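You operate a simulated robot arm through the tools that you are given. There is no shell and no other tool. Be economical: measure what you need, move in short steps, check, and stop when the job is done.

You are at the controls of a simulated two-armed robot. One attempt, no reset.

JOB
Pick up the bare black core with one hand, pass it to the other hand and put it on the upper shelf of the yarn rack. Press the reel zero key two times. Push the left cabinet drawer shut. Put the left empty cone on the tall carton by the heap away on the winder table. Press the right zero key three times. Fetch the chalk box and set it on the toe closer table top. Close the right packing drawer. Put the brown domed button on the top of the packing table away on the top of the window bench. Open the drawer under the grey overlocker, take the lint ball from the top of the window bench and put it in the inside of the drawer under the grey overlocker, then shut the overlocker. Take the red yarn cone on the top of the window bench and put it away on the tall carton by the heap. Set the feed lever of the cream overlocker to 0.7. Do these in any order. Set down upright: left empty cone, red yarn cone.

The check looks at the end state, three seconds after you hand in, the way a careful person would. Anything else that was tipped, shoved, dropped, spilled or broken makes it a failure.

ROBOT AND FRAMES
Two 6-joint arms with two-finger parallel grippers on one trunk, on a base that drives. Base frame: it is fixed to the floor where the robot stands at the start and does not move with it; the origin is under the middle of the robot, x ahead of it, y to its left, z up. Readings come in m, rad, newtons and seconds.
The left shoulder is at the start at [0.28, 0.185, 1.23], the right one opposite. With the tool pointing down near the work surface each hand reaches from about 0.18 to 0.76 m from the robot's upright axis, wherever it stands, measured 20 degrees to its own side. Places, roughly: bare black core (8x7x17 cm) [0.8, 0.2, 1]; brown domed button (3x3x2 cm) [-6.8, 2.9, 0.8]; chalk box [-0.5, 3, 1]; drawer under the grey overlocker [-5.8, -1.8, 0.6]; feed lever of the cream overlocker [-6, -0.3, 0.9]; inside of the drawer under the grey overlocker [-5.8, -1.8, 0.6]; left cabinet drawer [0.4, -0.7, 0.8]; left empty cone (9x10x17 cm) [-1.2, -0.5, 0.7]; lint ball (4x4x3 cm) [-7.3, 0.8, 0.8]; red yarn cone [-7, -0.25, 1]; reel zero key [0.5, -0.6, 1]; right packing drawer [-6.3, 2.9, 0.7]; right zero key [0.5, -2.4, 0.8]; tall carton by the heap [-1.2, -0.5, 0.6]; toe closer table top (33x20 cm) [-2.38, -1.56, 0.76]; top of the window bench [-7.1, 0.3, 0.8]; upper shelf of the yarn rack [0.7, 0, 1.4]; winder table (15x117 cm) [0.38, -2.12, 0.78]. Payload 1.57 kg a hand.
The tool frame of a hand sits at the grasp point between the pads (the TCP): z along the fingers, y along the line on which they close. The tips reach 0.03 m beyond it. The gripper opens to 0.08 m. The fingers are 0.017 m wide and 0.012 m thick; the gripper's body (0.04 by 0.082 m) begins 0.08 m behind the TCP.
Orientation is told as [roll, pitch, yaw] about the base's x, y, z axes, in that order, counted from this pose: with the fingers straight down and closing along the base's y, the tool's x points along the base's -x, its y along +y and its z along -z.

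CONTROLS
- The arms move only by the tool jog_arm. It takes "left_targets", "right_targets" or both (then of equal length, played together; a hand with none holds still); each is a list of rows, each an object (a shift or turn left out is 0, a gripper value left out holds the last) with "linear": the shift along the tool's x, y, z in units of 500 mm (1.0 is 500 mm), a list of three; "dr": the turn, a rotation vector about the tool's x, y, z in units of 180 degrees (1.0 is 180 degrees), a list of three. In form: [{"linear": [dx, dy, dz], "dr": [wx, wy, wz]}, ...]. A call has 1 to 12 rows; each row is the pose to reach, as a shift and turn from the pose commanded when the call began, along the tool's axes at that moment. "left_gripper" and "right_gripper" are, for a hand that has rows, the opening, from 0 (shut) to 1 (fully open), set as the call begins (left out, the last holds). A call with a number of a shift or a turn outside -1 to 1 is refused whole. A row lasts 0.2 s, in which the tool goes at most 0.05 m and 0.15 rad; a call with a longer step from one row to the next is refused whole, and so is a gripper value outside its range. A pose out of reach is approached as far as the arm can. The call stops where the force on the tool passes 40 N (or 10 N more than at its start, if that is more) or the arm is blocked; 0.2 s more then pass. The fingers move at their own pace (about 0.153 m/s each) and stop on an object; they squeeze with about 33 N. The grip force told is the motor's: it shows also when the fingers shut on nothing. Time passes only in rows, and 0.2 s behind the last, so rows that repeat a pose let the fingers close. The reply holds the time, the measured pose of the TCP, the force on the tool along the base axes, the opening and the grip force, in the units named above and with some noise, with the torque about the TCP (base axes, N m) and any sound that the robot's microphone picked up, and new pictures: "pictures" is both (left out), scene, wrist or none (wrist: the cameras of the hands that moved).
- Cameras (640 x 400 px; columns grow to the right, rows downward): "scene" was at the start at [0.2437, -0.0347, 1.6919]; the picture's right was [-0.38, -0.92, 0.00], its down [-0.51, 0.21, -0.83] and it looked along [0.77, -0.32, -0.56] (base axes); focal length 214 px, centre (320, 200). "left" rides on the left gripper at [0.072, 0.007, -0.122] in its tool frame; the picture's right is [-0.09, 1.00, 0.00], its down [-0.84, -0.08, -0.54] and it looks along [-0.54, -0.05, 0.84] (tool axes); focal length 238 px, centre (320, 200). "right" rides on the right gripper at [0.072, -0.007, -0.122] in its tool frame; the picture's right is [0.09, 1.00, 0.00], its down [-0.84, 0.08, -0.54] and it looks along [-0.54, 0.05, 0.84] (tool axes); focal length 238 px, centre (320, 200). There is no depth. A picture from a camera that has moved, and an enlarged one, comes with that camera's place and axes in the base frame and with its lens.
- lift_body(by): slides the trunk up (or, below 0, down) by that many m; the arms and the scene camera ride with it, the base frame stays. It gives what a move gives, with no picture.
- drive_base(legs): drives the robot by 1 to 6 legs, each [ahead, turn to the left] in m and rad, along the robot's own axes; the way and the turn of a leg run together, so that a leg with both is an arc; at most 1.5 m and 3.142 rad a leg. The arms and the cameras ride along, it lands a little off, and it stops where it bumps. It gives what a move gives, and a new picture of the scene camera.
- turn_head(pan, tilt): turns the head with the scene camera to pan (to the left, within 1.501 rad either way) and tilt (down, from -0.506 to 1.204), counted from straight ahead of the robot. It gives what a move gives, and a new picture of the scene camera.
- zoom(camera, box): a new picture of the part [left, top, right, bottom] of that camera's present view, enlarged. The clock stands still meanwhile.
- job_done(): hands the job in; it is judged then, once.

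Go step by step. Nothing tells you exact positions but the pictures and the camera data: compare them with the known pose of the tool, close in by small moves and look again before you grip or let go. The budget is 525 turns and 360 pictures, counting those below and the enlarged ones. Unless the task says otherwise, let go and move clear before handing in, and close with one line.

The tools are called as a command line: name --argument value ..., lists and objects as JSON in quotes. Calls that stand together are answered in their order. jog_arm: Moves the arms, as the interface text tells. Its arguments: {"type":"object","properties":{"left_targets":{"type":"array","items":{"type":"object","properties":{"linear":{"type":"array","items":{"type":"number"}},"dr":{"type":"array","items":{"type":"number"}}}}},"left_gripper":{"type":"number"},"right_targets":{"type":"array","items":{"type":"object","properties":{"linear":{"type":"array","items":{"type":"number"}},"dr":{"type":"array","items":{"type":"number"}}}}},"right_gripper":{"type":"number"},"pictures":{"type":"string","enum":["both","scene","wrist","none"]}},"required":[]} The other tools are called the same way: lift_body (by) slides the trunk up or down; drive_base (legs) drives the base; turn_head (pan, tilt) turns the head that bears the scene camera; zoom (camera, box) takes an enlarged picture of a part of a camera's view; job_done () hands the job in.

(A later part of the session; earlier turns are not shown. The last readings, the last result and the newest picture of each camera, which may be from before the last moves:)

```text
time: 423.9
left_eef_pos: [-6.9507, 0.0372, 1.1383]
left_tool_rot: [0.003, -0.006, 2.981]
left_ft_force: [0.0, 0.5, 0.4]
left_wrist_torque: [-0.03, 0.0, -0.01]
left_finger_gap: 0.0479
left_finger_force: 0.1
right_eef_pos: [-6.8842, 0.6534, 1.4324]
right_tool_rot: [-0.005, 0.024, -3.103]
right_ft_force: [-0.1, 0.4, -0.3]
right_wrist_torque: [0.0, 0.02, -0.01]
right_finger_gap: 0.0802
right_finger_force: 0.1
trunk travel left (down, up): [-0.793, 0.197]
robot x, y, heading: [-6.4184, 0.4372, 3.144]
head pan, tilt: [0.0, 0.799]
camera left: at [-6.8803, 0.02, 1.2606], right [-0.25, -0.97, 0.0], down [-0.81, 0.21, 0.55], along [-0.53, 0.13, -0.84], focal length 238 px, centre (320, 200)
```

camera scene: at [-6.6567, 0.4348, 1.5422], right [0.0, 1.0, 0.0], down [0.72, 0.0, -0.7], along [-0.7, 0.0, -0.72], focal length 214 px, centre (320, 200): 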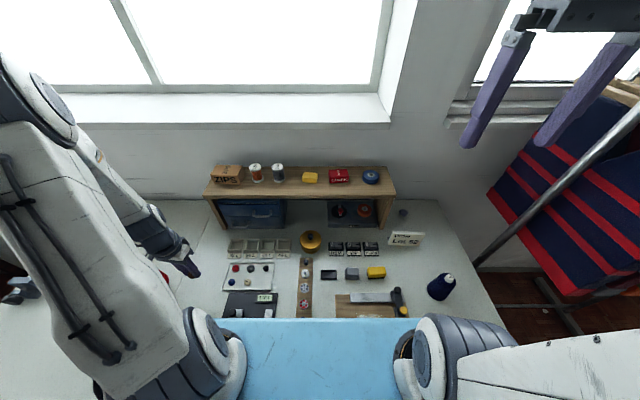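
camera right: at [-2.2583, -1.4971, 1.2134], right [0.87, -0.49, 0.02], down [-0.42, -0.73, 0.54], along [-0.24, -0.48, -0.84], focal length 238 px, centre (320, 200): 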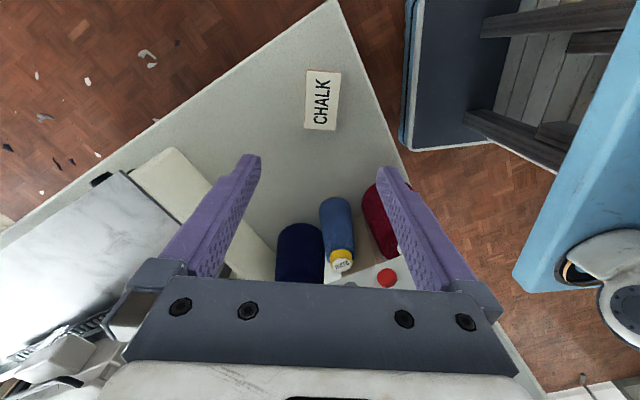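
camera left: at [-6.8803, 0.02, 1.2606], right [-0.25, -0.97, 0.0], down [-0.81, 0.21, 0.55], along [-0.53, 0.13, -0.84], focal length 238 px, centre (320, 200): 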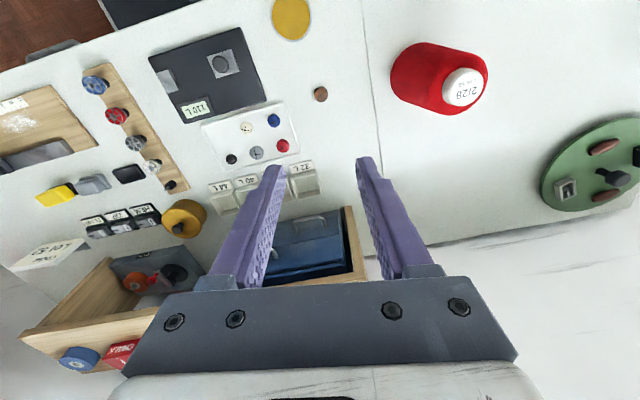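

Button placed. Now the lint ball with the right hand: inch forward 0.1 m more.

drive_base --legs '[[0.1, 0]]'

```text
time: 425.0
left_eef_pos: [-7.0419, 0.0383, 1.1372]
left_tool_rot: [0.006, -0.005, 2.981]
left_ft_force: [-0.1, 1.1, -0.3]
left_wrist_torque: [-0.04, -0.02, 0.03]
left_finger_gap: 0.048
left_finger_force: 0.2
right_eef_pos: [-6.9767, 0.6554, 1.4309]
right_tool_rot: [-0.004, 0.025, -3.105]
right_ft_force: [0.5, 0.5, 0.6]
right_wrist_torque: [0.02, 0.01, 0.01]
right_finger_gap: 0.0799
right_finger_force: 0.0
trunk travel left (down, up): [-0.793, 0.197]
robot x, y, heading: [-6.5089, 0.4312, -3.142]
head pan, tilt: [0.0, 0.799]
camera scene: at [-6.7495, 0.4349, 1.5424], right [0.0, 1.0, 0.0], down [0.72, 0.0, -0.7], along [-0.7, 0.0, -0.72], focal length 214 px, centre (320, 200)
```

scene: 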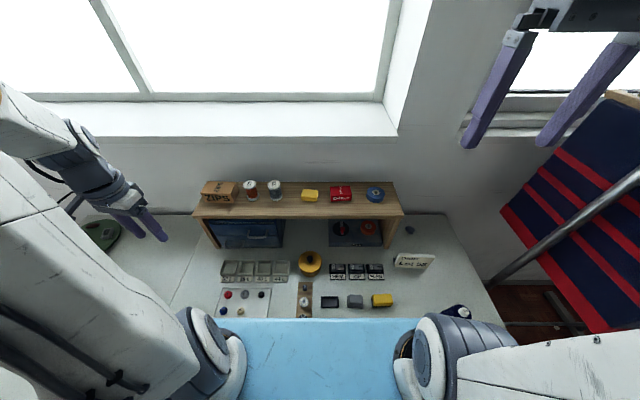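

jog_arm --right_targets '[{"linear": [-0.04, -0.085, 0.03], "dr": [0, -0.014, 0]}, {"linear": [-0.08, -0.17, 0.06], "dr": [0, -0.028, 0]}, {"linear": [-0.12, -0.25, 0.09], "dr": [0, -0.042, 0]}, {"linear": [-0.16, -0.333, 0.12], "dr": [0, -0.056, 0]}, {"linear": [-0.235, -0.333, 0.18], "dr": [0, -0.07, 0]}, {"linear": [-0.31, -0.333, 0.24], "dr": [0, -0.084, 0]}, {"linear": [-0.385, -0.333, 0.3], "dr": [0, -0.098, 0]}, {"linear": [-0.46, -0.333, 0.36], "dr": [0, -0.112, 0]}, {"linear": [-0.535, -0.333, 0.42], "dr": [0, -0.126, 0]}, {"linear": [-0.608, -0.333, 0.48], "dr": [0, -0.14, 0]}]' --right_gripper 0.8

```text
time: 427.2
left_eef_pos: [-7.043, 0.0384, 1.1381]
left_tool_rot: [0.005, -0.005, 2.98]
left_ft_force: [-0.3, -0.6, -0.1]
left_wrist_torque: [-0.01, 0.03, -0.02]
left_finger_gap: 0.0481
left_finger_force: 0.0
right_eef_pos: [-7.2804, 0.8117, 1.1844]
right_tool_rot: [-0.004, -0.416, -3.103]
right_ft_force: [-0.1, 0.4, 0.0]
right_wrist_torque: [0.02, -0.01, -0.01]
right_finger_gap: 0.0639
right_finger_force: 0.0
trunk travel left (down, up): [-0.793, 0.197]
robot x, y, heading: [-6.511, 0.4381, -3.139]
head pan, tilt: [0.0, 0.799]
camera scene: at [-6.7501, 0.4347, 1.5422], right [0.0, 1.0, 0.0], down [0.72, 0.0, -0.7], along [-0.7, 0.0, -0.72], focal length 214 px, centre (320, 200)
camera right: at [-7.1665, 0.8224, 1.2677], right [0.12, -0.99, -0.04], down [-0.54, -0.1, 0.83], along [-0.83, -0.08, -0.55], focal length 238 px, centre (320, 200)
```

scene: 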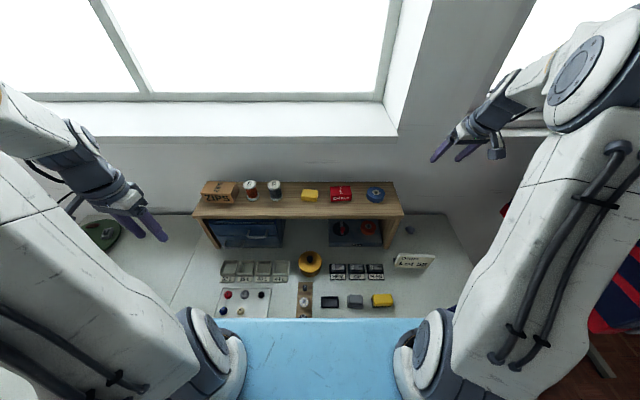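
right: 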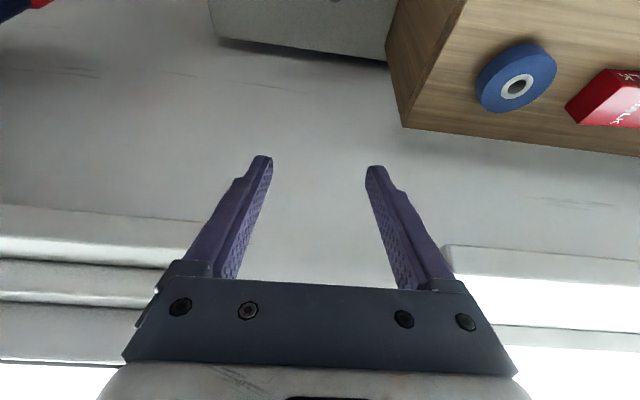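

Reach is fine with a ~24° forward tilt. Descend partway.

jog_arm --right_targets '[{"linear": [0.037, 0, 0.085]}, {"linear": [0.075, 0, 0.17]}, {"linear": [0.112, 0, 0.255]}, {"linear": [0.15, 0, 0.34]}, {"linear": [0.189, 0, 0.428]}]'

```text
time: 428.4
left_eef_pos: [-7.0423, 0.0382, 1.1391]
left_tool_rot: [0.005, -0.004, 2.982]
left_ft_force: [-0.3, 0.5, 0.0]
left_wrist_torque: [0.01, 0.03, -0.02]
left_finger_gap: 0.0481
left_finger_force: 0.1
right_eef_pos: [-7.2809, 0.8107, 0.9486]
right_tool_rot: [-0.005, -0.415, -3.102]
right_ft_force: [-0.3, -0.3, 0.0]
right_wrist_torque: [-0.01, -0.01, -0.02]
right_finger_gap: 0.064
right_finger_force: 0.1
trunk travel left (down, up): [-0.793, 0.197]
robot x, y, heading: [-6.5117, 0.4382, -3.147]
head pan, tilt: [0.0, 0.799]
camera scene: at [-6.7501, 0.4346, 1.5423], right [0.0, 1.0, 0.0], down [0.72, 0.0, -0.7], along [-0.7, 0.0, -0.72], focal length 214 px, centre (320, 200)
camera right: at [-7.1665, 0.8222, 1.0328], right [0.12, -0.99, -0.04], down [-0.54, -0.1, 0.83], along [-0.83, -0.08, -0.55], focal length 238 px, centre (320, 200)
```

scene: 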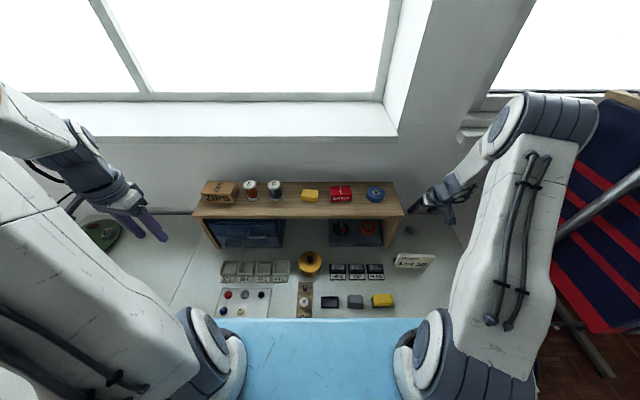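
right: 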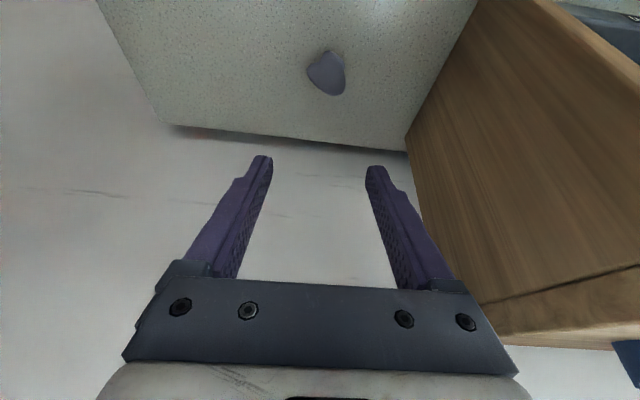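

Lint at (-7.283, 0.810). Descend onto it.

jog_arm --right_targets '[{"linear": [0.04, 0, 0.08]}, {"linear": [0.075, 0, 0.15]}, {"linear": [0.09, 0, 0.18]}, {"linear": [0.098, 0, 0.197]}, {"linear": [0.102, 0, 0.205]}]' --pictures "wrist"

```text
time: 429.6
left_eef_pos: [-7.0432, 0.0383, 1.1384]
left_tool_rot: [0.006, -0.004, 2.983]
left_ft_force: [-0.3, -0.5, -1.0]
left_wrist_torque: [0.0, -0.03, -0.03]
left_finger_gap: 0.048
left_finger_force: 0.1
right_eef_pos: [-7.2749, 0.8143, 0.8354]
right_tool_rot: [-0.004, -0.415, -3.105]
right_ft_force: [0.8, 0.5, 0.3]
right_wrist_torque: [0.0, 0.03, 0.0]
right_finger_gap: 0.0641
right_finger_force: 0.1
trunk travel left (down, up): [-0.793, 0.197]
robot x, y, heading: [-6.5086, 0.4347, -3.139]
head pan, tilt: [0.0, 0.799]
camera right: at [-7.1619, 0.8239, 0.9198], right [0.12, -0.99, -0.04], down [-0.54, -0.1, 0.83], along [-0.83, -0.08, -0.55], focal length 238 px, centre (320, 200)
```

right: 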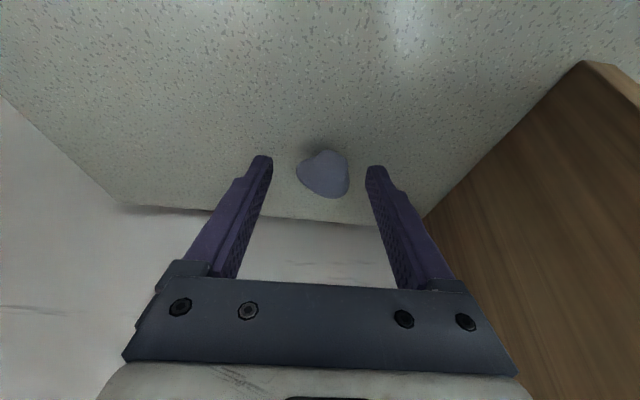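

jog_arm --right_targets '[{"linear": [0.002, 0.004, 0.004]}, {"linear": [0.002, 0.004, 0.004]}, {"linear": [0.002, 0.004, 0.004]}]' --right_gripper 0 --pictures "none"

jog_arm --right_targets '[{"linear": [-0.03, 0, -0.06]}, {"linear": [-0.065, 0, -0.14]}, {"linear": [-0.1, 0, -0.22]}, {"linear": [-0.135, 0, -0.3]}, {"linear": [-0.17, 0, -0.38]}, {"linear": [-0.205, 0, -0.46]}, {"linear": [-0.24, 0, -0.54]}]' --pictures "wrist"

```text
time: 430.4
left_eef_pos: [-7.044, 0.0371, 1.1383]
left_tool_rot: [0.006, -0.003, 2.981]
left_ft_force: [0.9, -0.8, -0.3]
left_wrist_torque: [0.0, 0.0, -0.01]
left_finger_gap: 0.0479
left_finger_force: 0.1
right_eef_pos: [-7.2747, 0.8099, 0.8344]
right_tool_rot: [-0.003, -0.417, -3.102]
right_ft_force: [-0.2, 2.3, 5.4]
right_wrist_torque: [0.0, 0.03, 0.04]
right_finger_gap: 0.0242
right_finger_force: 32.8
trunk travel left (down, up): [-0.793, 0.197]
robot x, y, heading: [-6.5135, 0.436, -3.14]
head pan, tilt: [0.0, 0.799]
```

```text
time: 432.0
left_eef_pos: [-7.0432, 0.038, 1.1385]
left_tool_rot: [0.005, -0.006, 2.981]
left_ft_force: [0.7, 0.1, -0.1]
left_wrist_torque: [-0.02, 0.03, 0.0]
left_finger_gap: 0.048
left_finger_force: 0.0
right_eef_pos: [-7.2757, 0.8092, 1.1313]
right_tool_rot: [-0.003, -0.413, -3.103]
right_ft_force: [0.1, -0.5, 0.3]
right_wrist_torque: [-0.01, -0.04, 0.0]
right_finger_gap: 0.0216
right_finger_force: 33.5
trunk travel left (down, up): [-0.793, 0.197]
robot x, y, heading: [-6.5137, 0.4332, -3.142]
head pan, tilt: [0.0, 0.799]
camera right: at [-7.1622, 0.8204, 1.2142], right [0.12, -0.99, -0.04], down [-0.55, -0.1, 0.83], along [-0.83, -0.08, -0.55], focal length 238 px, centre (320, 200)
```

right: 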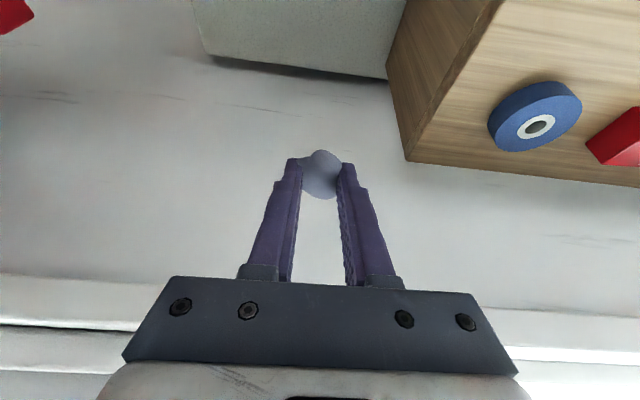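

Lint held. Retract the hand toward the robot, straightening it.

jog_arm --right_targets '[{"linear": [0.05, 0, -0.07], "dr": [0, 0.016, 0]}, {"linear": [0.12, 0, -0.12], "dr": [0, 0.032, 0]}, {"linear": [0.2, 0, -0.16], "dr": [0, 0.048, 0]}, {"linear": [0.28, 0.02, -0.2], "dr": [0, 0.064, 0]}, {"linear": [0.36, 0.05, -0.23], "dr": [0, 0.08, 0]}, {"linear": [0.44, 0.08, -0.26], "dr": [0, 0.096, 0]}, {"linear": [0.5, 0.14, -0.28], "dr": [0, 0.112, 0]}, {"linear": [0.55, 0.2, -0.3], "dr": [0, 0.132, 0]}]' --pictures "none"

jog_arm --left_targets '[{"linear": [0.06, -0.04, -0.06]}, {"linear": [0.12, -0.08, -0.12]}, {"linear": [0.18, -0.12, -0.18]}, {"linear": [0.24, -0.16, -0.24]}, {"linear": [0.3, -0.2, -0.3]}]' --pictures "none"

drive_base --legs '[[-0.35, 0]]'

```text
time: 433.8
left_eef_pos: [-7.0434, 0.0384, 1.1392]
left_tool_rot: [0.004, -0.005, 2.981]
left_ft_force: [-0.1, -0.4, -0.1]
left_wrist_torque: [-0.01, 0.0, -0.01]
left_finger_gap: 0.0482
left_finger_force: 0.0
right_eef_pos: [-6.9603, 0.7215, 1.1558]
right_tool_rot: [-0.004, 0.0, -3.105]
right_ft_force: [-0.2, -0.1, 0.6]
right_wrist_torque: [0.0, -0.02, 0.02]
right_finger_gap: 0.0234
right_finger_force: 33.1
trunk travel left (down, up): [-0.793, 0.197]
robot x, y, heading: [-6.5092, 0.436, -3.14]
head pan, tilt: [0.0, 0.799]
```

```text
time: 435.0
left_eef_pos: [-6.9118, 0.0559, 1.2847]
left_tool_rot: [0.002, -0.004, 2.98]
left_ft_force: [0.0, 0.0, -0.5]
left_wrist_torque: [0.03, 0.0, -0.04]
left_finger_gap: 0.048
left_finger_force: 0.1
left hand out of reach, approached as far as the arm can: row 4, 5
right_eef_pos: [-6.9593, 0.7215, 1.1557]
right_tool_rot: [-0.003, 0.0, -3.105]
right_ft_force: [0.7, 0.2, -0.4]
right_wrist_torque: [0.01, 0.03, 0.02]
right_finger_gap: 0.0233
right_finger_force: 32.4
trunk travel left (down, up): [-0.793, 0.197]
robot x, y, heading: [-6.5119, 0.4386, -3.138]
head pan, tilt: [0.0, 0.799]
```

```text
time: 437.3
left_eef_pos: [-6.5618, 0.0585, 1.2847]
left_tool_rot: [0.004, -0.003, 2.978]
left_ft_force: [0.4, -0.5, -1.6]
left_wrist_torque: [-0.01, -0.02, 0.0]
left_finger_gap: 0.0482
left_finger_force: 0.1
right_eef_pos: [-6.6086, 0.7229, 1.1558]
right_tool_rot: [-0.003, 0.0, -3.105]
right_ft_force: [0.1, -0.8, -0.7]
right_wrist_torque: [-0.01, -0.04, -0.01]
right_finger_gap: 0.0235
right_finger_force: 33.1
trunk travel left (down, up): [-0.793, 0.197]
robot x, y, heading: [-6.1609, 0.4368, -3.143]
head pan, tilt: [0.0, 0.799]
camera scene: at [-6.3997, 0.4357, 1.5421], right [0.0, 1.0, 0.0], down [0.72, 0.0, -0.7], along [-0.7, 0.0, -0.72], focal length 214 px, centre (320, 200)
```

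scene: 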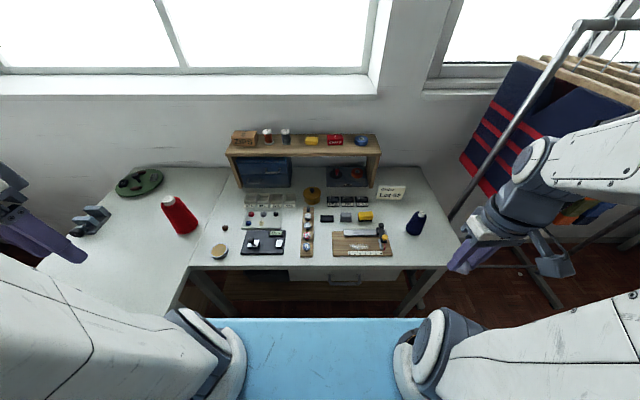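

All items undisturbed. Look left toward the cream overlocker.

turn_head --pan 1.3 --tilt 0.7

```text
time: 438.8
left_eef_pos: [-6.5619, 0.0591, 1.2845]
left_tool_rot: [0.004, -0.004, 2.979]
left_ft_force: [-0.6, 0.2, -0.5]
left_wrist_torque: [0.05, 0.01, -0.03]
left_finger_gap: 0.0481
left_finger_force: 0.0
right_eef_pos: [-6.6094, 0.7222, 1.1562]
right_tool_rot: [-0.002, 0.0, -3.106]
right_ft_force: [-0.2, 0.5, -1.0]
right_wrist_torque: [-0.01, 0.03, 0.03]
right_finger_gap: 0.0234
right_finger_force: 32.8
trunk travel left (down, up): [-0.793, 0.197]
robot x, y, heading: [-6.1589, 0.4366, -3.141]
head pan, tilt: [1.3, 0.7]
camera scene: at [-6.3415, 0.3539, 1.5504], right [-0.96, 0.27, 0.0], down [0.17, 0.62, -0.76], along [-0.2, -0.74, -0.64], focal length 214 px, centre (320, 200)
```

scene: 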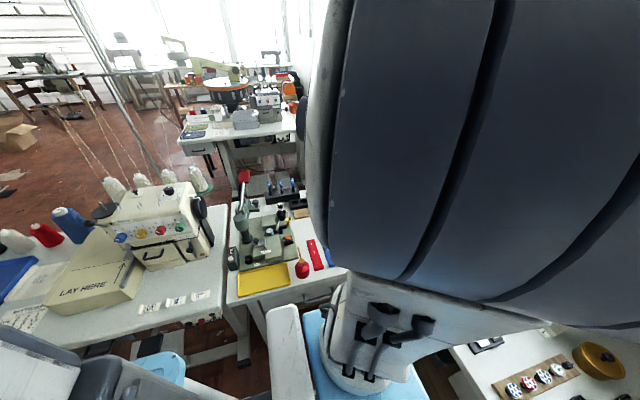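

zoom --camera "scene" --box '[80, 150, 300, 300]'

zoom --camera "scene" --box '[140, 60, 320, 180]'

```text
2.67 times, centred on (190, 225) of scene
camera zoom: at [-6.3415, 0.3539, 1.5504], right [-0.96, 0.27, 0.0], down [0.17, 0.62, -0.76], along [-0.2, -0.74, -0.64], focal length 572 px, centre (667, 133)
```

zoom: 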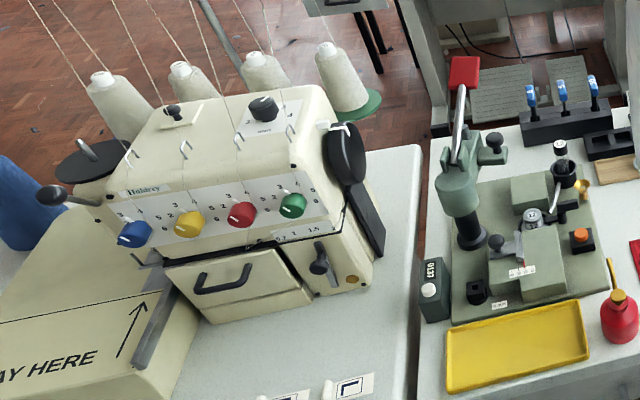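

```text
3.33 times, centred on (230, 120) of scene
camera zoom: at [-6.3415, 0.3539, 1.5504], right [-0.96, 0.27, 0.0], down [0.17, 0.62, -0.76], along [-0.2, -0.74, -0.64], focal length 715 px, centre (620, 467)
```

zoom: 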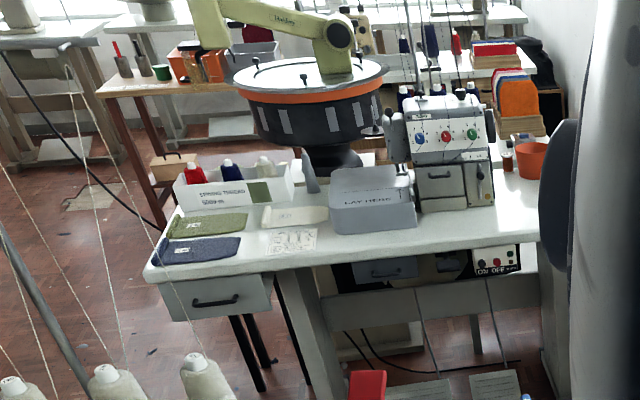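

Now I see: the cream overlocker's feed lever (≈(-6.0, -0.27, 0.9)) faces north, and the grey overlocker's drawer (≈(-5.75, -1.73, 0.62)) also faces north. I'll do the feed lever first with the left hand: raise and turn to face south.

turn_head --pan 0 --tilt 0.8

lift_body --by 0.12

drive_base --legs '[[0, 1.57]]'

zoom --camera "scene" --box '[300, 90, 540, 240]'

```text
time: 440.2
left_eef_pos: [-6.5625, 0.0586, 1.2833]
left_tool_rot: [0.003, -0.004, 2.978]
left_ft_force: [0.7, 0.7, 0.2]
left_wrist_torque: [-0.02, -0.01, 0.0]
left_finger_gap: 0.0483
left_finger_force: 0.0
right_eef_pos: [-6.6103, 0.7224, 1.1559]
right_tool_rot: [-0.003, 0.001, -3.107]
right_ft_force: [-0.1, -0.3, -0.1]
right_wrist_torque: [-0.01, 0.0, 0.0]
right_finger_gap: 0.0232
right_finger_force: 32.6
trunk travel left (down, up): [-0.793, 0.197]
robot x, y, heading: [-6.1607, 0.4388, -3.138]
head pan, tilt: [0.0, 0.799]
camera scene: at [-6.3994, 0.4357, 1.5422], right [0.0, 1.0, 0.0], down [0.72, 0.0, -0.7], along [-0.7, 0.0, -0.72], focal length 214 px, centre (320, 200)
```

scene: 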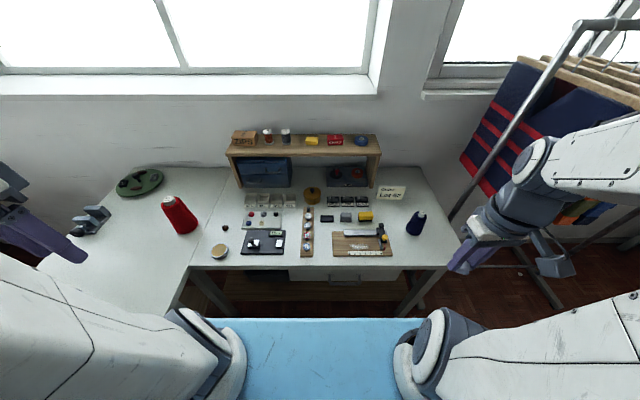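

```text
time: 441.7
left_eef_pos: [-6.5627, 0.0577, 1.4038]
left_tool_rot: [0.002, -0.005, 2.979]
left_ft_force: [0.2, -0.9, 0.0]
left_wrist_torque: [-0.03, 0.0, 0.0]
left_finger_gap: 0.0479
left_finger_force: 0.1
right_eef_pos: [-6.6092, 0.7222, 1.2766]
right_tool_rot: [-0.005, 0.002, -3.107]
right_ft_force: [-0.3, 0.7, -0.9]
right_wrist_torque: [0.03, -0.02, -0.01]
right_finger_gap: 0.023
right_finger_force: 33.4
trunk travel left (down, up): [-0.913, 0.077]
robot x, y, heading: [-6.16, 0.4378, -3.146]
head pan, tilt: [0.0, 0.799]
```

```text
time: 445.9
left_eef_pos: [-5.7846, 0.0332, 1.4044]
left_tool_rot: [0.002, -0.003, -1.739]
left_ft_force: [0.0, -0.5, 0.6]
left_wrist_torque: [-0.02, -0.05, 0.01]
left_finger_gap: 0.0477
left_finger_force: 0.1
right_eef_pos: [-6.4482, -0.0117, 1.2759]
right_tool_rot: [-0.003, 0.0, -1.54]
right_ft_force: [0.0, -0.2, -0.6]
right_wrist_torque: [-0.02, -0.03, -0.01]
right_finger_gap: 0.0232
right_finger_force: 33.3
trunk travel left (down, up): [-0.913, 0.077]
robot x, y, heading: [-6.1612, 0.4398, -1.573]
head pan, tilt: [0.0, 0.799]
camera scene: at [-6.1596, 0.195, 1.6622], right [-1.0, 0.0, 0.0], down [0.0, 0.72, -0.7], along [0.0, -0.7, -0.72], focal length 214 px, centre (320, 200)
```

scene: 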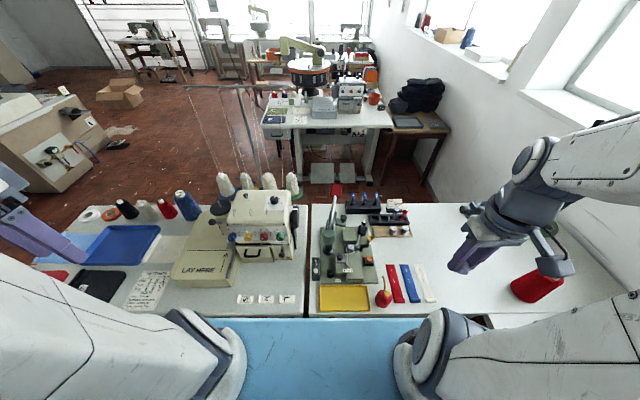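

```text
2.67 times, centred on (420, 165) of scene
camera zoom: at [-6.1596, 0.195, 1.6622], right [-1.0, 0.0, 0.0], down [0.0, 0.72, -0.7], along [0.0, -0.7, -0.72], focal length 572 px, centre (53, 293)
```

zoom: 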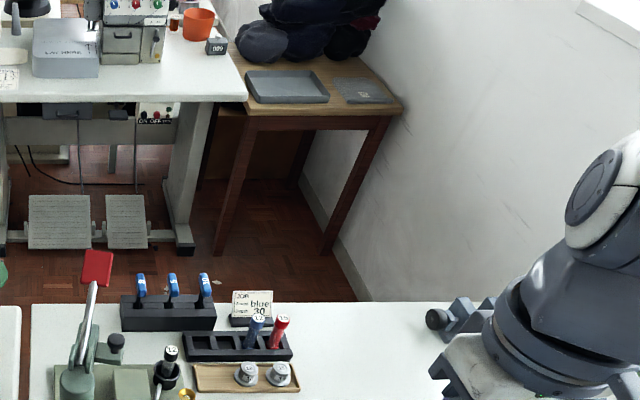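

zoom --camera "scene" --box '[210, 180, 330, 275]'

```text
4.21 times, centred on (270, 228) of scene
camera zoom: at [-6.1596, 0.195, 1.6622], right [-1.0, 0.0, 0.0], down [0.0, 0.72, -0.7], along [0.0, -0.7, -0.72], focal length 903 px, centre (530, 84)
```

zoom: 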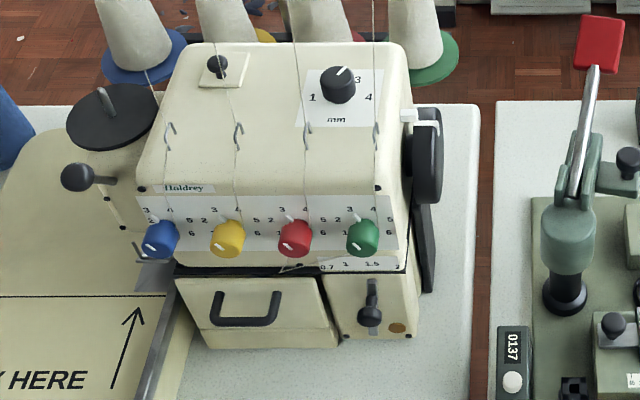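

The feed scale reads 0.7 – 1 – 1.5 with a small lever below it. Bring the left wrist camera near for a close look.

jog_arm --left_targets '[{"linear": [-0.037, -0.048, 0.071]}, {"linear": [-0.074, -0.097, 0.142]}, {"linear": [-0.11, -0.145, 0.213]}, {"linear": [-0.147, -0.193, 0.284]}, {"linear": [-0.184, -0.241, 0.355]}, {"linear": [-0.22, -0.29, 0.426]}, {"linear": [-0.257, -0.338, 0.497]}, {"linear": [-0.294, -0.386, 0.568]}]' --left_gripper 0 --pictures "wrist"

```text
time: 447.7
left_eef_pos: [-6.0003, -0.0894, 1.1208]
left_tool_rot: [0.004, -0.002, -1.738]
left_ft_force: [-0.8, 0.2, -0.8]
left_wrist_torque: [0.01, 0.01, 0.0]
left_finger_gap: 0.0001
left_finger_force: 20.9
left hand out of reach, approached as far as the arm can: row 1, 2, 3, 5, 6, 7, 8
right_eef_pos: [-6.4482, -0.0114, 1.2744]
right_tool_rot: [-0.003, 0.001, -1.539]
right_ft_force: [-0.4, 0.7, -0.4]
right_wrist_torque: [-0.03, 0.0, 0.01]
right_finger_gap: 0.023
right_finger_force: 33.1
trunk travel left (down, up): [-0.913, 0.077]
robot x, y, heading: [-6.1614, 0.4383, -1.575]
head pan, tilt: [0.0, 0.799]
camera left: at [-5.9832, -0.0195, 1.2438], right [0.97, -0.25, 0.0], down [-0.22, -0.81, 0.54], along [-0.14, -0.53, -0.84], focal length 238 px, centre (320, 200)
```

left: 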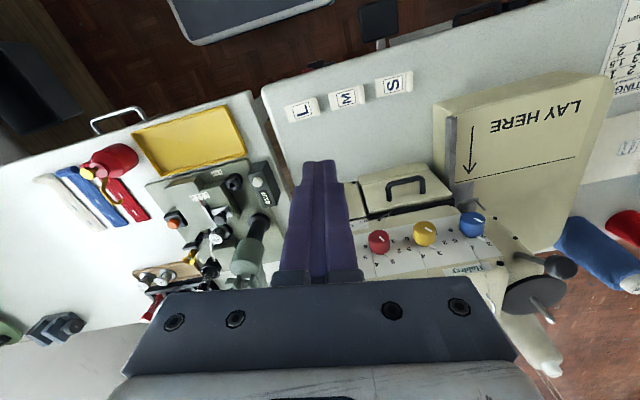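

jog_arm --left_targets '[{"linear": [0, 0.09, 0.06]}, {"linear": [0, 0.18, 0.1]}]' --pictures "none"

zoom --camera "left" --box '[120, 100, 400, 275]'

```text
refused: row 1 steps farther than a row can; nothing moved
```

```text
2.29 times, centred on (260, 188) of left
camera zoom: at [-5.9832, -0.0195, 1.2438], right [0.97, -0.25, 0.0], down [-0.22, -0.81, 0.54], along [-0.14, -0.53, -0.84], focal length 545 px, centre (457, 229)
```

zoom: 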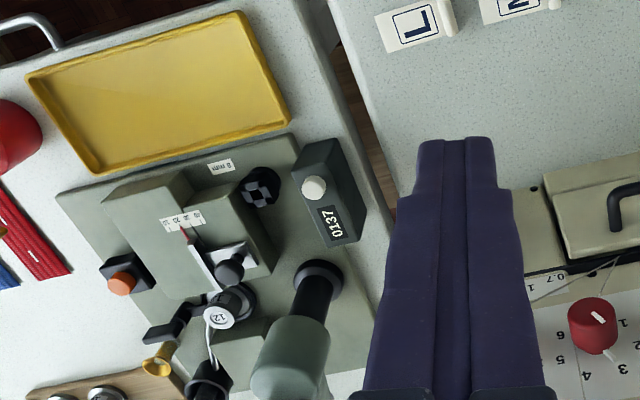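

jog_arm --left_targets '[{"linear": [0, 0.08, 0.04]}, {"linear": [0, 0.15, 0.08]}, {"linear": [0, 0.22, 0.12]}]' --pictures "none"

zoom --camera "left" --box '[120, 90, 320, 215]'

```text
time: 448.5
left_eef_pos: [-5.891, -0.1096, 1.0614]
left_tool_rot: [0.004, -0.006, -1.738]
left_ft_force: [0.4, -0.6, 0.3]
left_wrist_torque: [0.0, 0.0, 0.02]
left_finger_gap: 0.0
left_finger_force: 21.3
right_eef_pos: [-6.448, -0.0109, 1.2754]
right_tool_rot: [-0.003, 0.001, -1.538]
right_ft_force: [-0.1, 0.4, -0.1]
right_wrist_torque: [0.01, -0.02, -0.01]
right_finger_gap: 0.0228
right_finger_force: 33.1
trunk travel left (down, up): [-0.913, 0.077]
robot x, y, heading: [-6.1594, 0.4387, -1.576]
head pan, tilt: [0.0, 0.799]
```

```text
3.20 times, centred on (220, 152) of left
camera zoom: at [-5.8736, -0.0379, 1.1838], right [0.97, -0.26, 0.0], down [-0.22, -0.81, 0.55], along [-0.14, -0.53, -0.84], focal length 763 px, centre (640, 352)
```

zoom: 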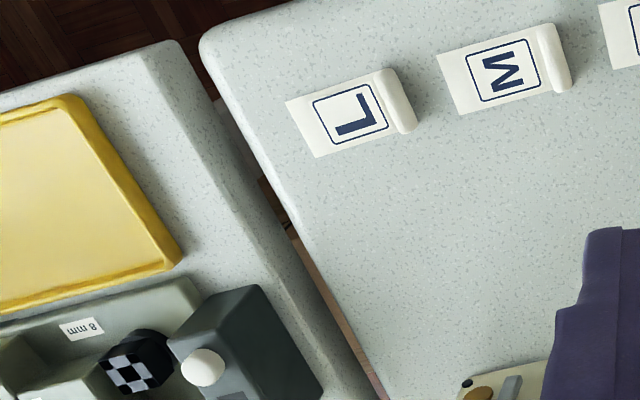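

zoom --camera "left" --box '[210, 180, 370, 280]'

```text
4.00 times, centred on (290, 230) of left
camera zoom: at [-5.8736, -0.0379, 1.1838], right [0.97, -0.26, 0.0], down [-0.22, -0.81, 0.55], along [-0.14, -0.53, -0.84], focal length 953 px, centre (440, 80)
```

zoom: 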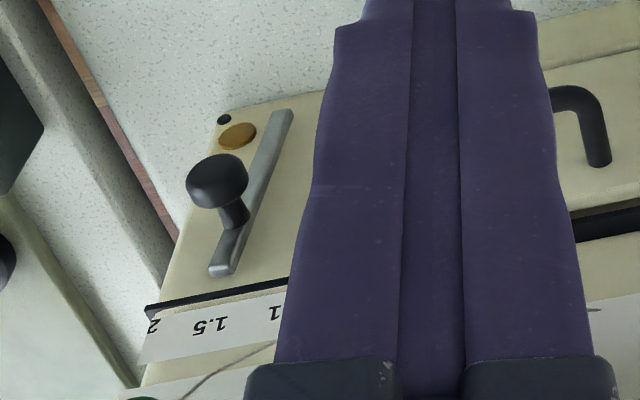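

Now it's clear: the lever bar pivots at its lower end, its tip points at the scale (now ≈1.5), with a knob at ≈(-6.011, -0.233, 0.909). To reach 0.7 the knob must move about 2.9 cm east. Position the closed left fingers west of the knob.

jog_arm --left_targets '[{"linear": [-0.02, -0.08, 0.0], "dr": [0, 0, -0.013]}, {"linear": [-0.04, -0.16, 0.0], "dr": [0, 0, -0.026]}, {"linear": [-0.07, -0.24, 0.02], "dr": [0, 0, -0.04]}, {"linear": [-0.1, -0.313, 0.06], "dr": [0, 0, -0.053]}]' --pictures "wrist"

```text
time: 449.5
left_eef_pos: [-6.0538, -0.1326, 1.0323]
left_tool_rot: [0.001, -0.005, -1.572]
left_ft_force: [0.7, 0.4, -0.1]
left_wrist_torque: [-0.01, 0.02, -0.01]
left_finger_gap: 0.0
left_finger_force: 20.7
right_eef_pos: [-6.4484, -0.0113, 1.2764]
right_tool_rot: [-0.003, 0.0, -1.54]
right_ft_force: [0.2, 0.6, 0.0]
right_wrist_torque: [0.0, 0.01, 0.02]
right_finger_gap: 0.0228
right_finger_force: 32.8
trunk travel left (down, up): [-0.913, 0.077]
robot x, y, heading: [-6.1596, 0.4371, -1.57]
head pan, tilt: [0.0, 0.799]
camera left: at [-6.0495, -0.0593, 1.1533], right [1.0, -0.09, 0.0], down [-0.08, -0.83, 0.55], along [-0.05, -0.54, -0.84], focal length 238 px, centre (320, 200)
```

left: 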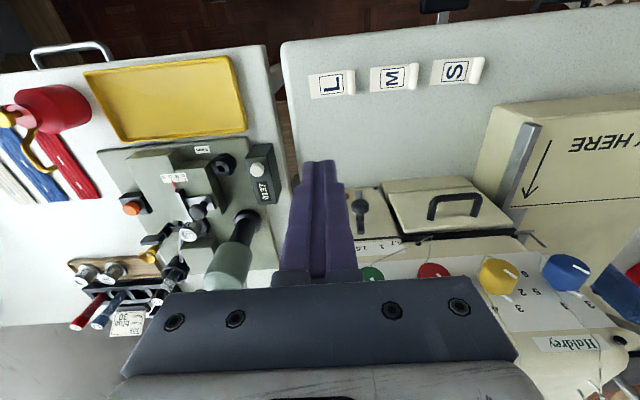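

zoom --camera "left" --box '[330, 170, 450, 260]'

```text
4.44 times, centred on (390, 215) of left
camera zoom: at [-6.0495, -0.0593, 1.1533], right [1.0, -0.09, 0.0], down [-0.08, -0.83, 0.55], along [-0.05, -0.54, -0.84], focal length 1059 px, centre (9, 133)
```

zoom: 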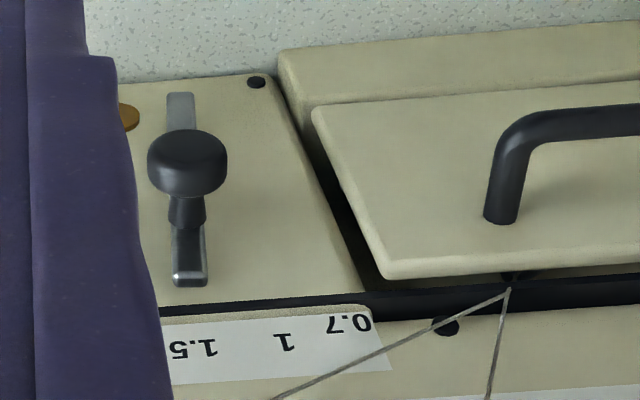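

jog_arm --left_targets '[{"linear": [0, 0, 0.08]}, {"linear": [0, 0, 0.16]}, {"linear": [0, 0, 0.214]}, {"linear": [-0.06, 0, 0.214]}, {"linear": [-0.12, 0, 0.214]}, {"linear": [-0.16, 0, 0.214]}, {"linear": [-0.185, 0, 0.214]}]' --pictures "none"

zoom --camera "left" --box '[280, 120, 460, 235]'

```text
time: 451.1
left_eef_pos: [-6.0522, -0.2197, 0.924]
left_tool_rot: [0.007, 0.007, -1.569]
left_ft_force: [-3.7, 23.0, 5.6]
left_wrist_torque: [-2.14, -0.52, 0.7]
left_finger_gap: 0.0
left_finger_force: 20.7
right_eef_pos: [-6.4459, -0.0089, 1.2769]
right_tool_rot: [-0.003, -0.001, -1.539]
right_ft_force: [-0.2, -0.2, -0.1]
right_wrist_torque: [-0.02, 0.0, -0.01]
right_finger_gap: 0.0227
right_finger_force: 32.7
trunk travel left (down, up): [-0.913, 0.077]
robot x, y, heading: [-6.1607, 0.4374, -1.577]
head pan, tilt: [0.0, 0.799]
```

```text
3.48 times, centred on (370, 178) of left
camera zoom: at [-6.0481, -0.1477, 1.047], right [1.0, -0.09, 0.0], down [-0.08, -0.84, 0.54], along [-0.04, -0.54, -0.84], focal length 829 px, centre (146, 278)
```

zoom: 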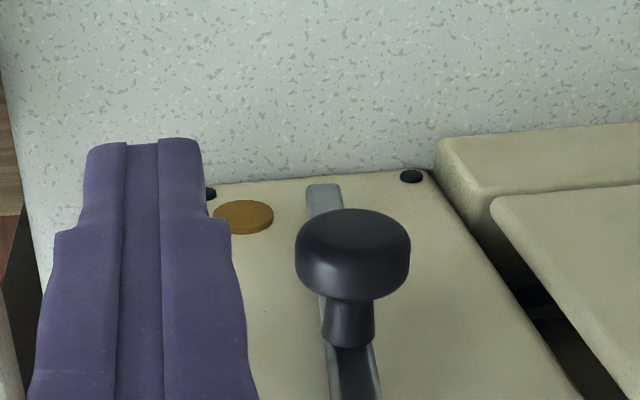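

The gripper body touches the dial panel; I'll tilt the fingers forward ~17° so the tip reaches the knob.

jog_arm --left_targets '[{"linear": [0.04, 0, 0]}, {"linear": [0.05, 0, 0], "dr": [0, -0.045, 0]}, {"linear": [0.05, 0, 0], "dr": [0, -0.09, 0]}, {"linear": [0.02, 0, 0], "dr": [0, -0.1, 0]}, {"linear": [-0.014, 0, 0.002], "dr": [0, -0.1, 0]}]' --pictures "none"

zoom --camera "left" --box '[280, 120, 460, 235]'

```text
time: 452.3
left_eef_pos: [-6.0521, -0.2325, 0.9239]
left_tool_rot: [0.003, -0.32, -1.571]
left_ft_force: [0.4, -0.6, -0.1]
left_wrist_torque: [-0.02, -0.02, 0.04]
left_finger_gap: 0.0
left_finger_force: 20.9
right_eef_pos: [-6.4489, -0.0112, 1.2757]
right_tool_rot: [-0.003, 0.0, -1.54]
right_ft_force: [-0.3, -0.6, 0.2]
right_wrist_torque: [0.03, 0.01, 0.0]
right_finger_gap: 0.0228
right_finger_force: 32.7
trunk travel left (down, up): [-0.913, 0.077]
robot x, y, heading: [-6.1594, 0.4367, -1.572]
head pan, tilt: [0.0, 0.799]
```

```text
3.48 times, centred on (370, 178) of left
camera zoom: at [-6.0476, -0.1246, 1.0176], right [1.0, -0.09, 0.03], down [-0.08, -0.62, 0.78], along [-0.05, -0.78, -0.63], focal length 829 px, centre (146, 278)
```

zoom: 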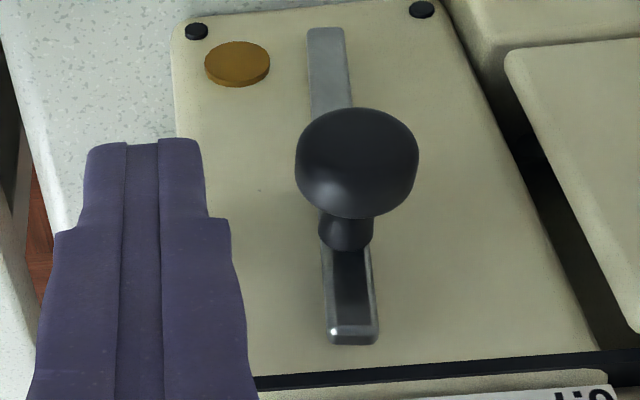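

jog_arm --left_targets '[{"linear": [0, 0.015, 0.008]}, {"linear": [0, 0.03, 0.01]}, {"linear": [0, 0.045, 0.01]}, {"linear": [0, 0.06, 0.01]}, {"linear": [0, 0.075, 0.01]}]' --pictures "none"

zoom --camera "left" --box '[270, 120, 450, 235]'

```text
time: 452.9
left_eef_pos: [-6.047, -0.2322, 0.9194]
left_tool_rot: [0.005, -0.316, -1.604]
left_ft_force: [-10.6, 2.6, -0.6]
left_wrist_torque: [-0.24, -0.93, -0.04]
left_finger_gap: 0.0
left_finger_force: 21.0
right_eef_pos: [-6.4508, -0.01, 1.2765]
right_tool_rot: [-0.002, 0.0, -1.543]
right_ft_force: [0.8, -0.2, 0.3]
right_wrist_torque: [0.0, 0.0, 0.0]
right_finger_gap: 0.0227
right_finger_force: 33.5
trunk travel left (down, up): [-0.913, 0.077]
robot x, y, heading: [-6.1596, 0.4388, -1.574]
head pan, tilt: [0.0, 0.799]
stopped in row 3 (left hand): the force on the tool passed its limit at 54 N (the readings are from after the stop); the commanded pose is now the measured one
```

```text
3.48 times, centred on (360, 178) of left
camera zoom: at [-6.039, -0.1253, 1.0133], right [0.99, -0.12, 0.03], down [-0.1, -0.62, 0.78], along [-0.07, -0.77, -0.63], focal length 829 px, centre (181, 278)
```

zoom: 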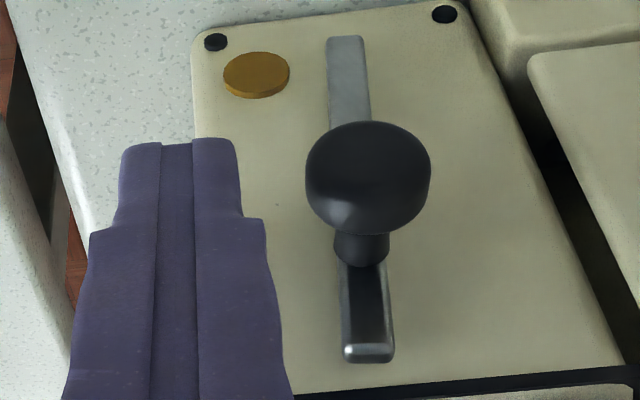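

The gripper body hit the green dial sideways – not good. I'll back off, lower the trunk, and come at the knob with the hand tilted much more forward. First check the dial.

jog_arm --left_targets '[{"linear": [0.05, -0.02, -0.03]}, {"linear": [0.12, -0.04, -0.06]}, {"linear": [0.2, -0.04, -0.12]}]' --pictures "none"

zoom --camera "left" --box '[300, 130, 540, 280]'

lift_body --by -0.25

```text
time: 453.8
left_eef_pos: [-6.0616, -0.1187, 0.9457]
left_tool_rot: [0.003, -0.321, -1.595]
left_ft_force: [-0.3, 0.0, -0.2]
left_wrist_torque: [-0.02, -0.03, -0.02]
left_finger_gap: 0.0
left_finger_force: 21.3
right_eef_pos: [-6.449, -0.0104, 1.276]
right_tool_rot: [-0.003, -0.001, -1.544]
right_ft_force: [0.4, -0.2, -0.5]
right_wrist_torque: [0.01, -0.04, -0.01]
right_finger_gap: 0.0228
right_finger_force: 33.2
trunk travel left (down, up): [-0.913, 0.077]
robot x, y, heading: [-6.1588, 0.4377, -1.578]
head pan, tilt: [0.0, 0.799]
```

```text
2.67 times, centred on (420, 205) of left
camera zoom: at [-6.0559, -0.0115, 1.0384], right [0.99, -0.11, 0.03], down [-0.09, -0.62, 0.78], along [-0.07, -0.77, -0.63], focal length 636 px, centre (53, 187)
```

zoom: 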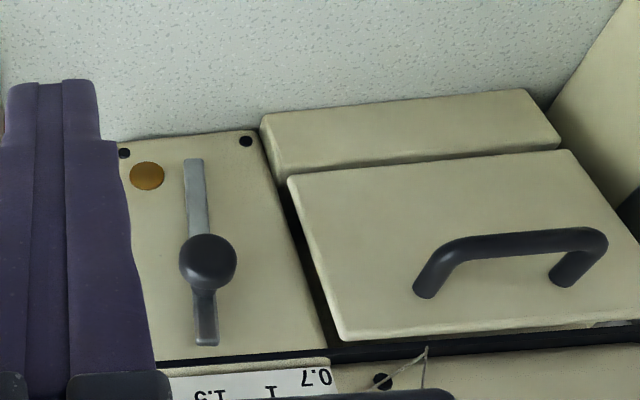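

```text
time: 455.1
left_eef_pos: [-6.0629, -0.1198, 0.833]
left_tool_rot: [0.004, -0.329, -1.597]
left_ft_force: [-0.1, 4.5, 29.3]
left_wrist_torque: [0.06, 0.02, 0.02]
left_finger_gap: 0.0
left_finger_force: 21.3
right_eef_pos: [-6.4486, -0.009, 1.1581]
right_tool_rot: [-0.004, -0.001, -1.542]
right_ft_force: [-0.3, -1.2, -0.1]
right_wrist_torque: [0.02, 0.0, 0.03]
right_finger_gap: 0.0225
right_finger_force: 32.7
trunk travel left (down, up): [-0.796, 0.194]
robot x, y, heading: [-6.1632, 0.4367, -1.579]
head pan, tilt: [0.0, 0.799]
stopped: the force on the tool passed its limit at 212 N (the readings are from after the stop); the commanded pose is now the measured one
```

I carelessly lowered the hand onto the table there. Raise it and check what it touched.

jog_arm --left_targets '[{"linear": [0, 0, -0.06]}, {"linear": [0, 0, -0.14]}, {"linear": [0, 0, -0.22]}, {"linear": [0, 0, -0.3]}]'

```text
time: 456.1
left_eef_pos: [-6.0933, -0.1347, 0.9605]
left_tool_rot: [0.004, -0.325, -1.597]
left_ft_force: [-0.6, 0.1, 0.6]
left_wrist_torque: [0.03, 0.01, -0.01]
left_finger_gap: 0.0
left_finger_force: 21.4
left hand out of reach, approached as far as the arm can: row 2, 3, 4
right_eef_pos: [-6.4494, -0.0123, 1.1581]
right_tool_rot: [-0.004, 0.0, -1.543]
right_ft_force: [-0.2, -0.2, 0.1]
right_wrist_torque: [0.04, 0.01, 0.0]
right_finger_gap: 0.0229
right_finger_force: 33.2
trunk travel left (down, up): [-0.796, 0.194]
robot x, y, heading: [-6.1596, 0.4378, -1.575]
head pan, tilt: [0.0, 0.799]
camera scene: at [-6.1604, 0.1945, 1.5446], right [-1.0, 0.01, 0.0], down [0.0, 0.72, -0.7], along [0.0, -0.7, -0.72], focal length 214 px, centre (320, 200)
camera left: at [-6.0864, -0.0274, 1.0531], right [0.99, -0.11, 0.03], down [-0.1, -0.62, 0.78], along [-0.07, -0.78, -0.63], focal length 238 px, centre (320, 200)
```

scene: 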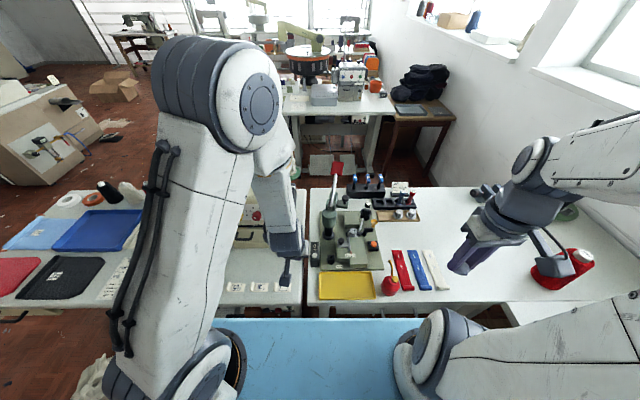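
left: 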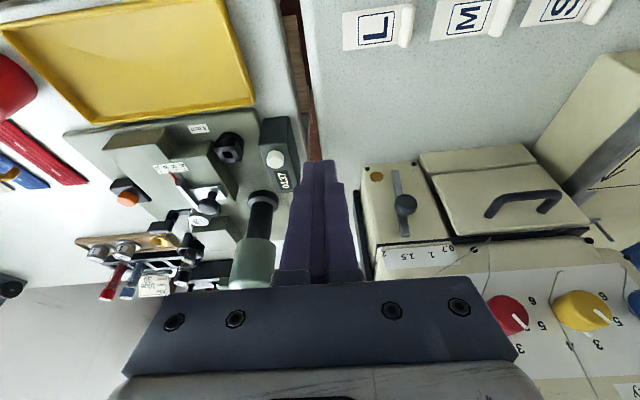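

Luckily it only touched bare table; the labels and lever are unchanged. I'll back the robot 0.25 m and set the left hand pointing horizontally forward.

drive_base --legs '[[-0.25, 0]]'

jog_arm --left_targets '[{"linear": [-0.04, 0, 0.03], "dr": [0, -0.045, 0]}, {"linear": [-0.08, 0, 0.06], "dr": [0, -0.09, 0]}, {"linear": [-0.12, 0, 0.08], "dr": [0, -0.135, 0]}, {"linear": [-0.15, 0, 0.1], "dr": [0, -0.18, 0]}, {"linear": [-0.18, 0, 0.12], "dr": [0, -0.225, 0]}, {"linear": [-0.2, 0, 0.12], "dr": [0, -0.27, 0]}, {"linear": [-0.22, 0, 0.12], "dr": [0, -0.315, 0]}, {"linear": [-0.22, 0, 0.12], "dr": [0, -0.36, 0]}, {"linear": [-0.22, 0, 0.12], "dr": [0, -0.397, 0]}]'

```text
time: 457.9
left_eef_pos: [-6.0906, 0.1169, 0.9602]
left_tool_rot: [0.004, -0.324, -1.593]
left_ft_force: [0.3, 0.4, -0.7]
left_wrist_torque: [0.01, 0.02, 0.02]
left_finger_gap: 0.0
left_finger_force: 21.2
right_eef_pos: [-6.448, 0.2399, 1.1579]
right_tool_rot: [-0.003, 0.001, -1.541]
right_ft_force: [-0.2, -0.4, -0.6]
right_wrist_torque: [0.05, -0.02, 0.0]
right_finger_gap: 0.0223
right_finger_force: 32.9
trunk travel left (down, up): [-0.796, 0.194]
robot x, y, heading: [-6.1621, 0.688, -1.574]
head pan, tilt: [0.0, 0.799]
camera scene: at [-6.1584, 0.4459, 1.5447], right [-1.0, 0.0, 0.0], down [0.0, 0.72, -0.7], along [0.0, -0.7, -0.72], focal length 214 px, centre (320, 200)
```

scene: 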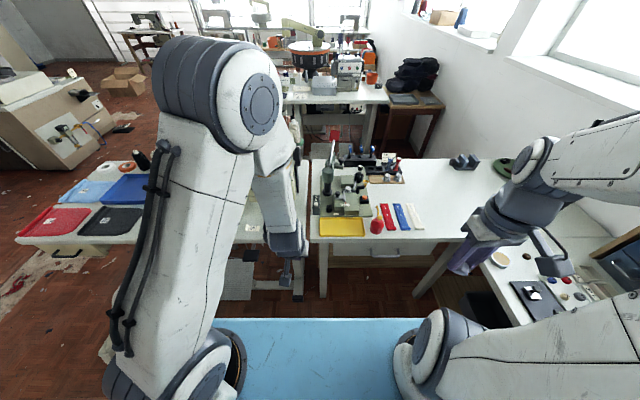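

```text
time: 459.9
left_eef_pos: [-6.0935, -0.0058, 0.9383]
left_tool_rot: [2.669, -1.566, 2.023]
left_ft_force: [-0.2, 0.2, 0.9]
left_wrist_torque: [0.02, -0.01, 0.01]
left_finger_gap: 0.0
left_finger_force: 21.4
right_eef_pos: [-6.4468, 0.2404, 1.1591]
right_tool_rot: [-0.004, 0.0, -1.542]
right_ft_force: [0.6, -0.2, -0.8]
right_wrist_torque: [0.01, 0.03, -0.03]
right_finger_gap: 0.0223
right_finger_force: 32.9
trunk travel left (down, up): [-0.796, 0.194]
robot x, y, heading: [-6.1639, 0.6886, -1.576]
head pan, tilt: [0.0, 0.799]
camera scene: at [-6.1585, 0.4464, 1.5448], right [-1.0, 0.0, 0.0], down [0.0, 0.72, -0.7], along [0.0, -0.7, -0.72], focal length 214 px, centre (320, 200)
camera left: at [-6.0856, 0.1154, 0.8663], right [1.0, -0.02, 0.09], down [-0.07, 0.55, 0.83], along [-0.07, -0.84, 0.54], focal length 238 px, centre (320, 200)
```

scene: 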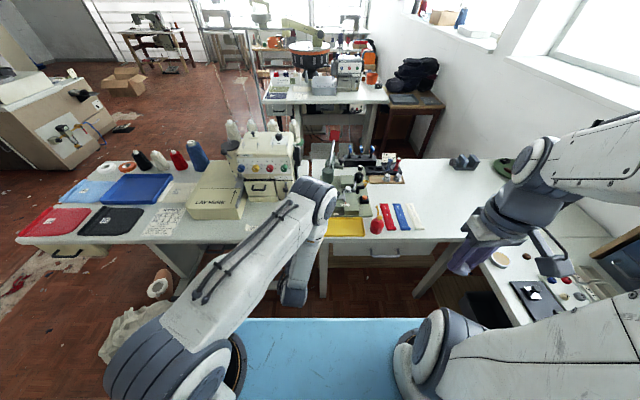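
left: 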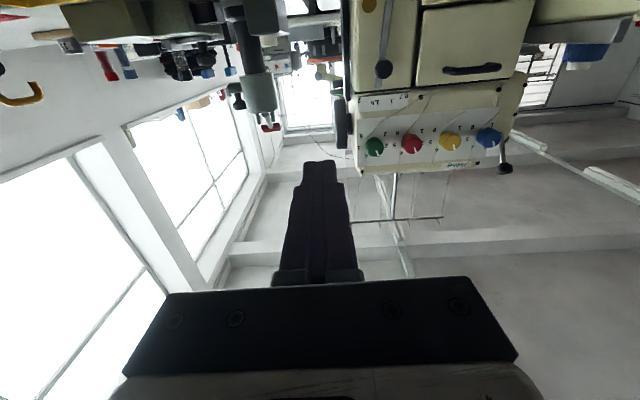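

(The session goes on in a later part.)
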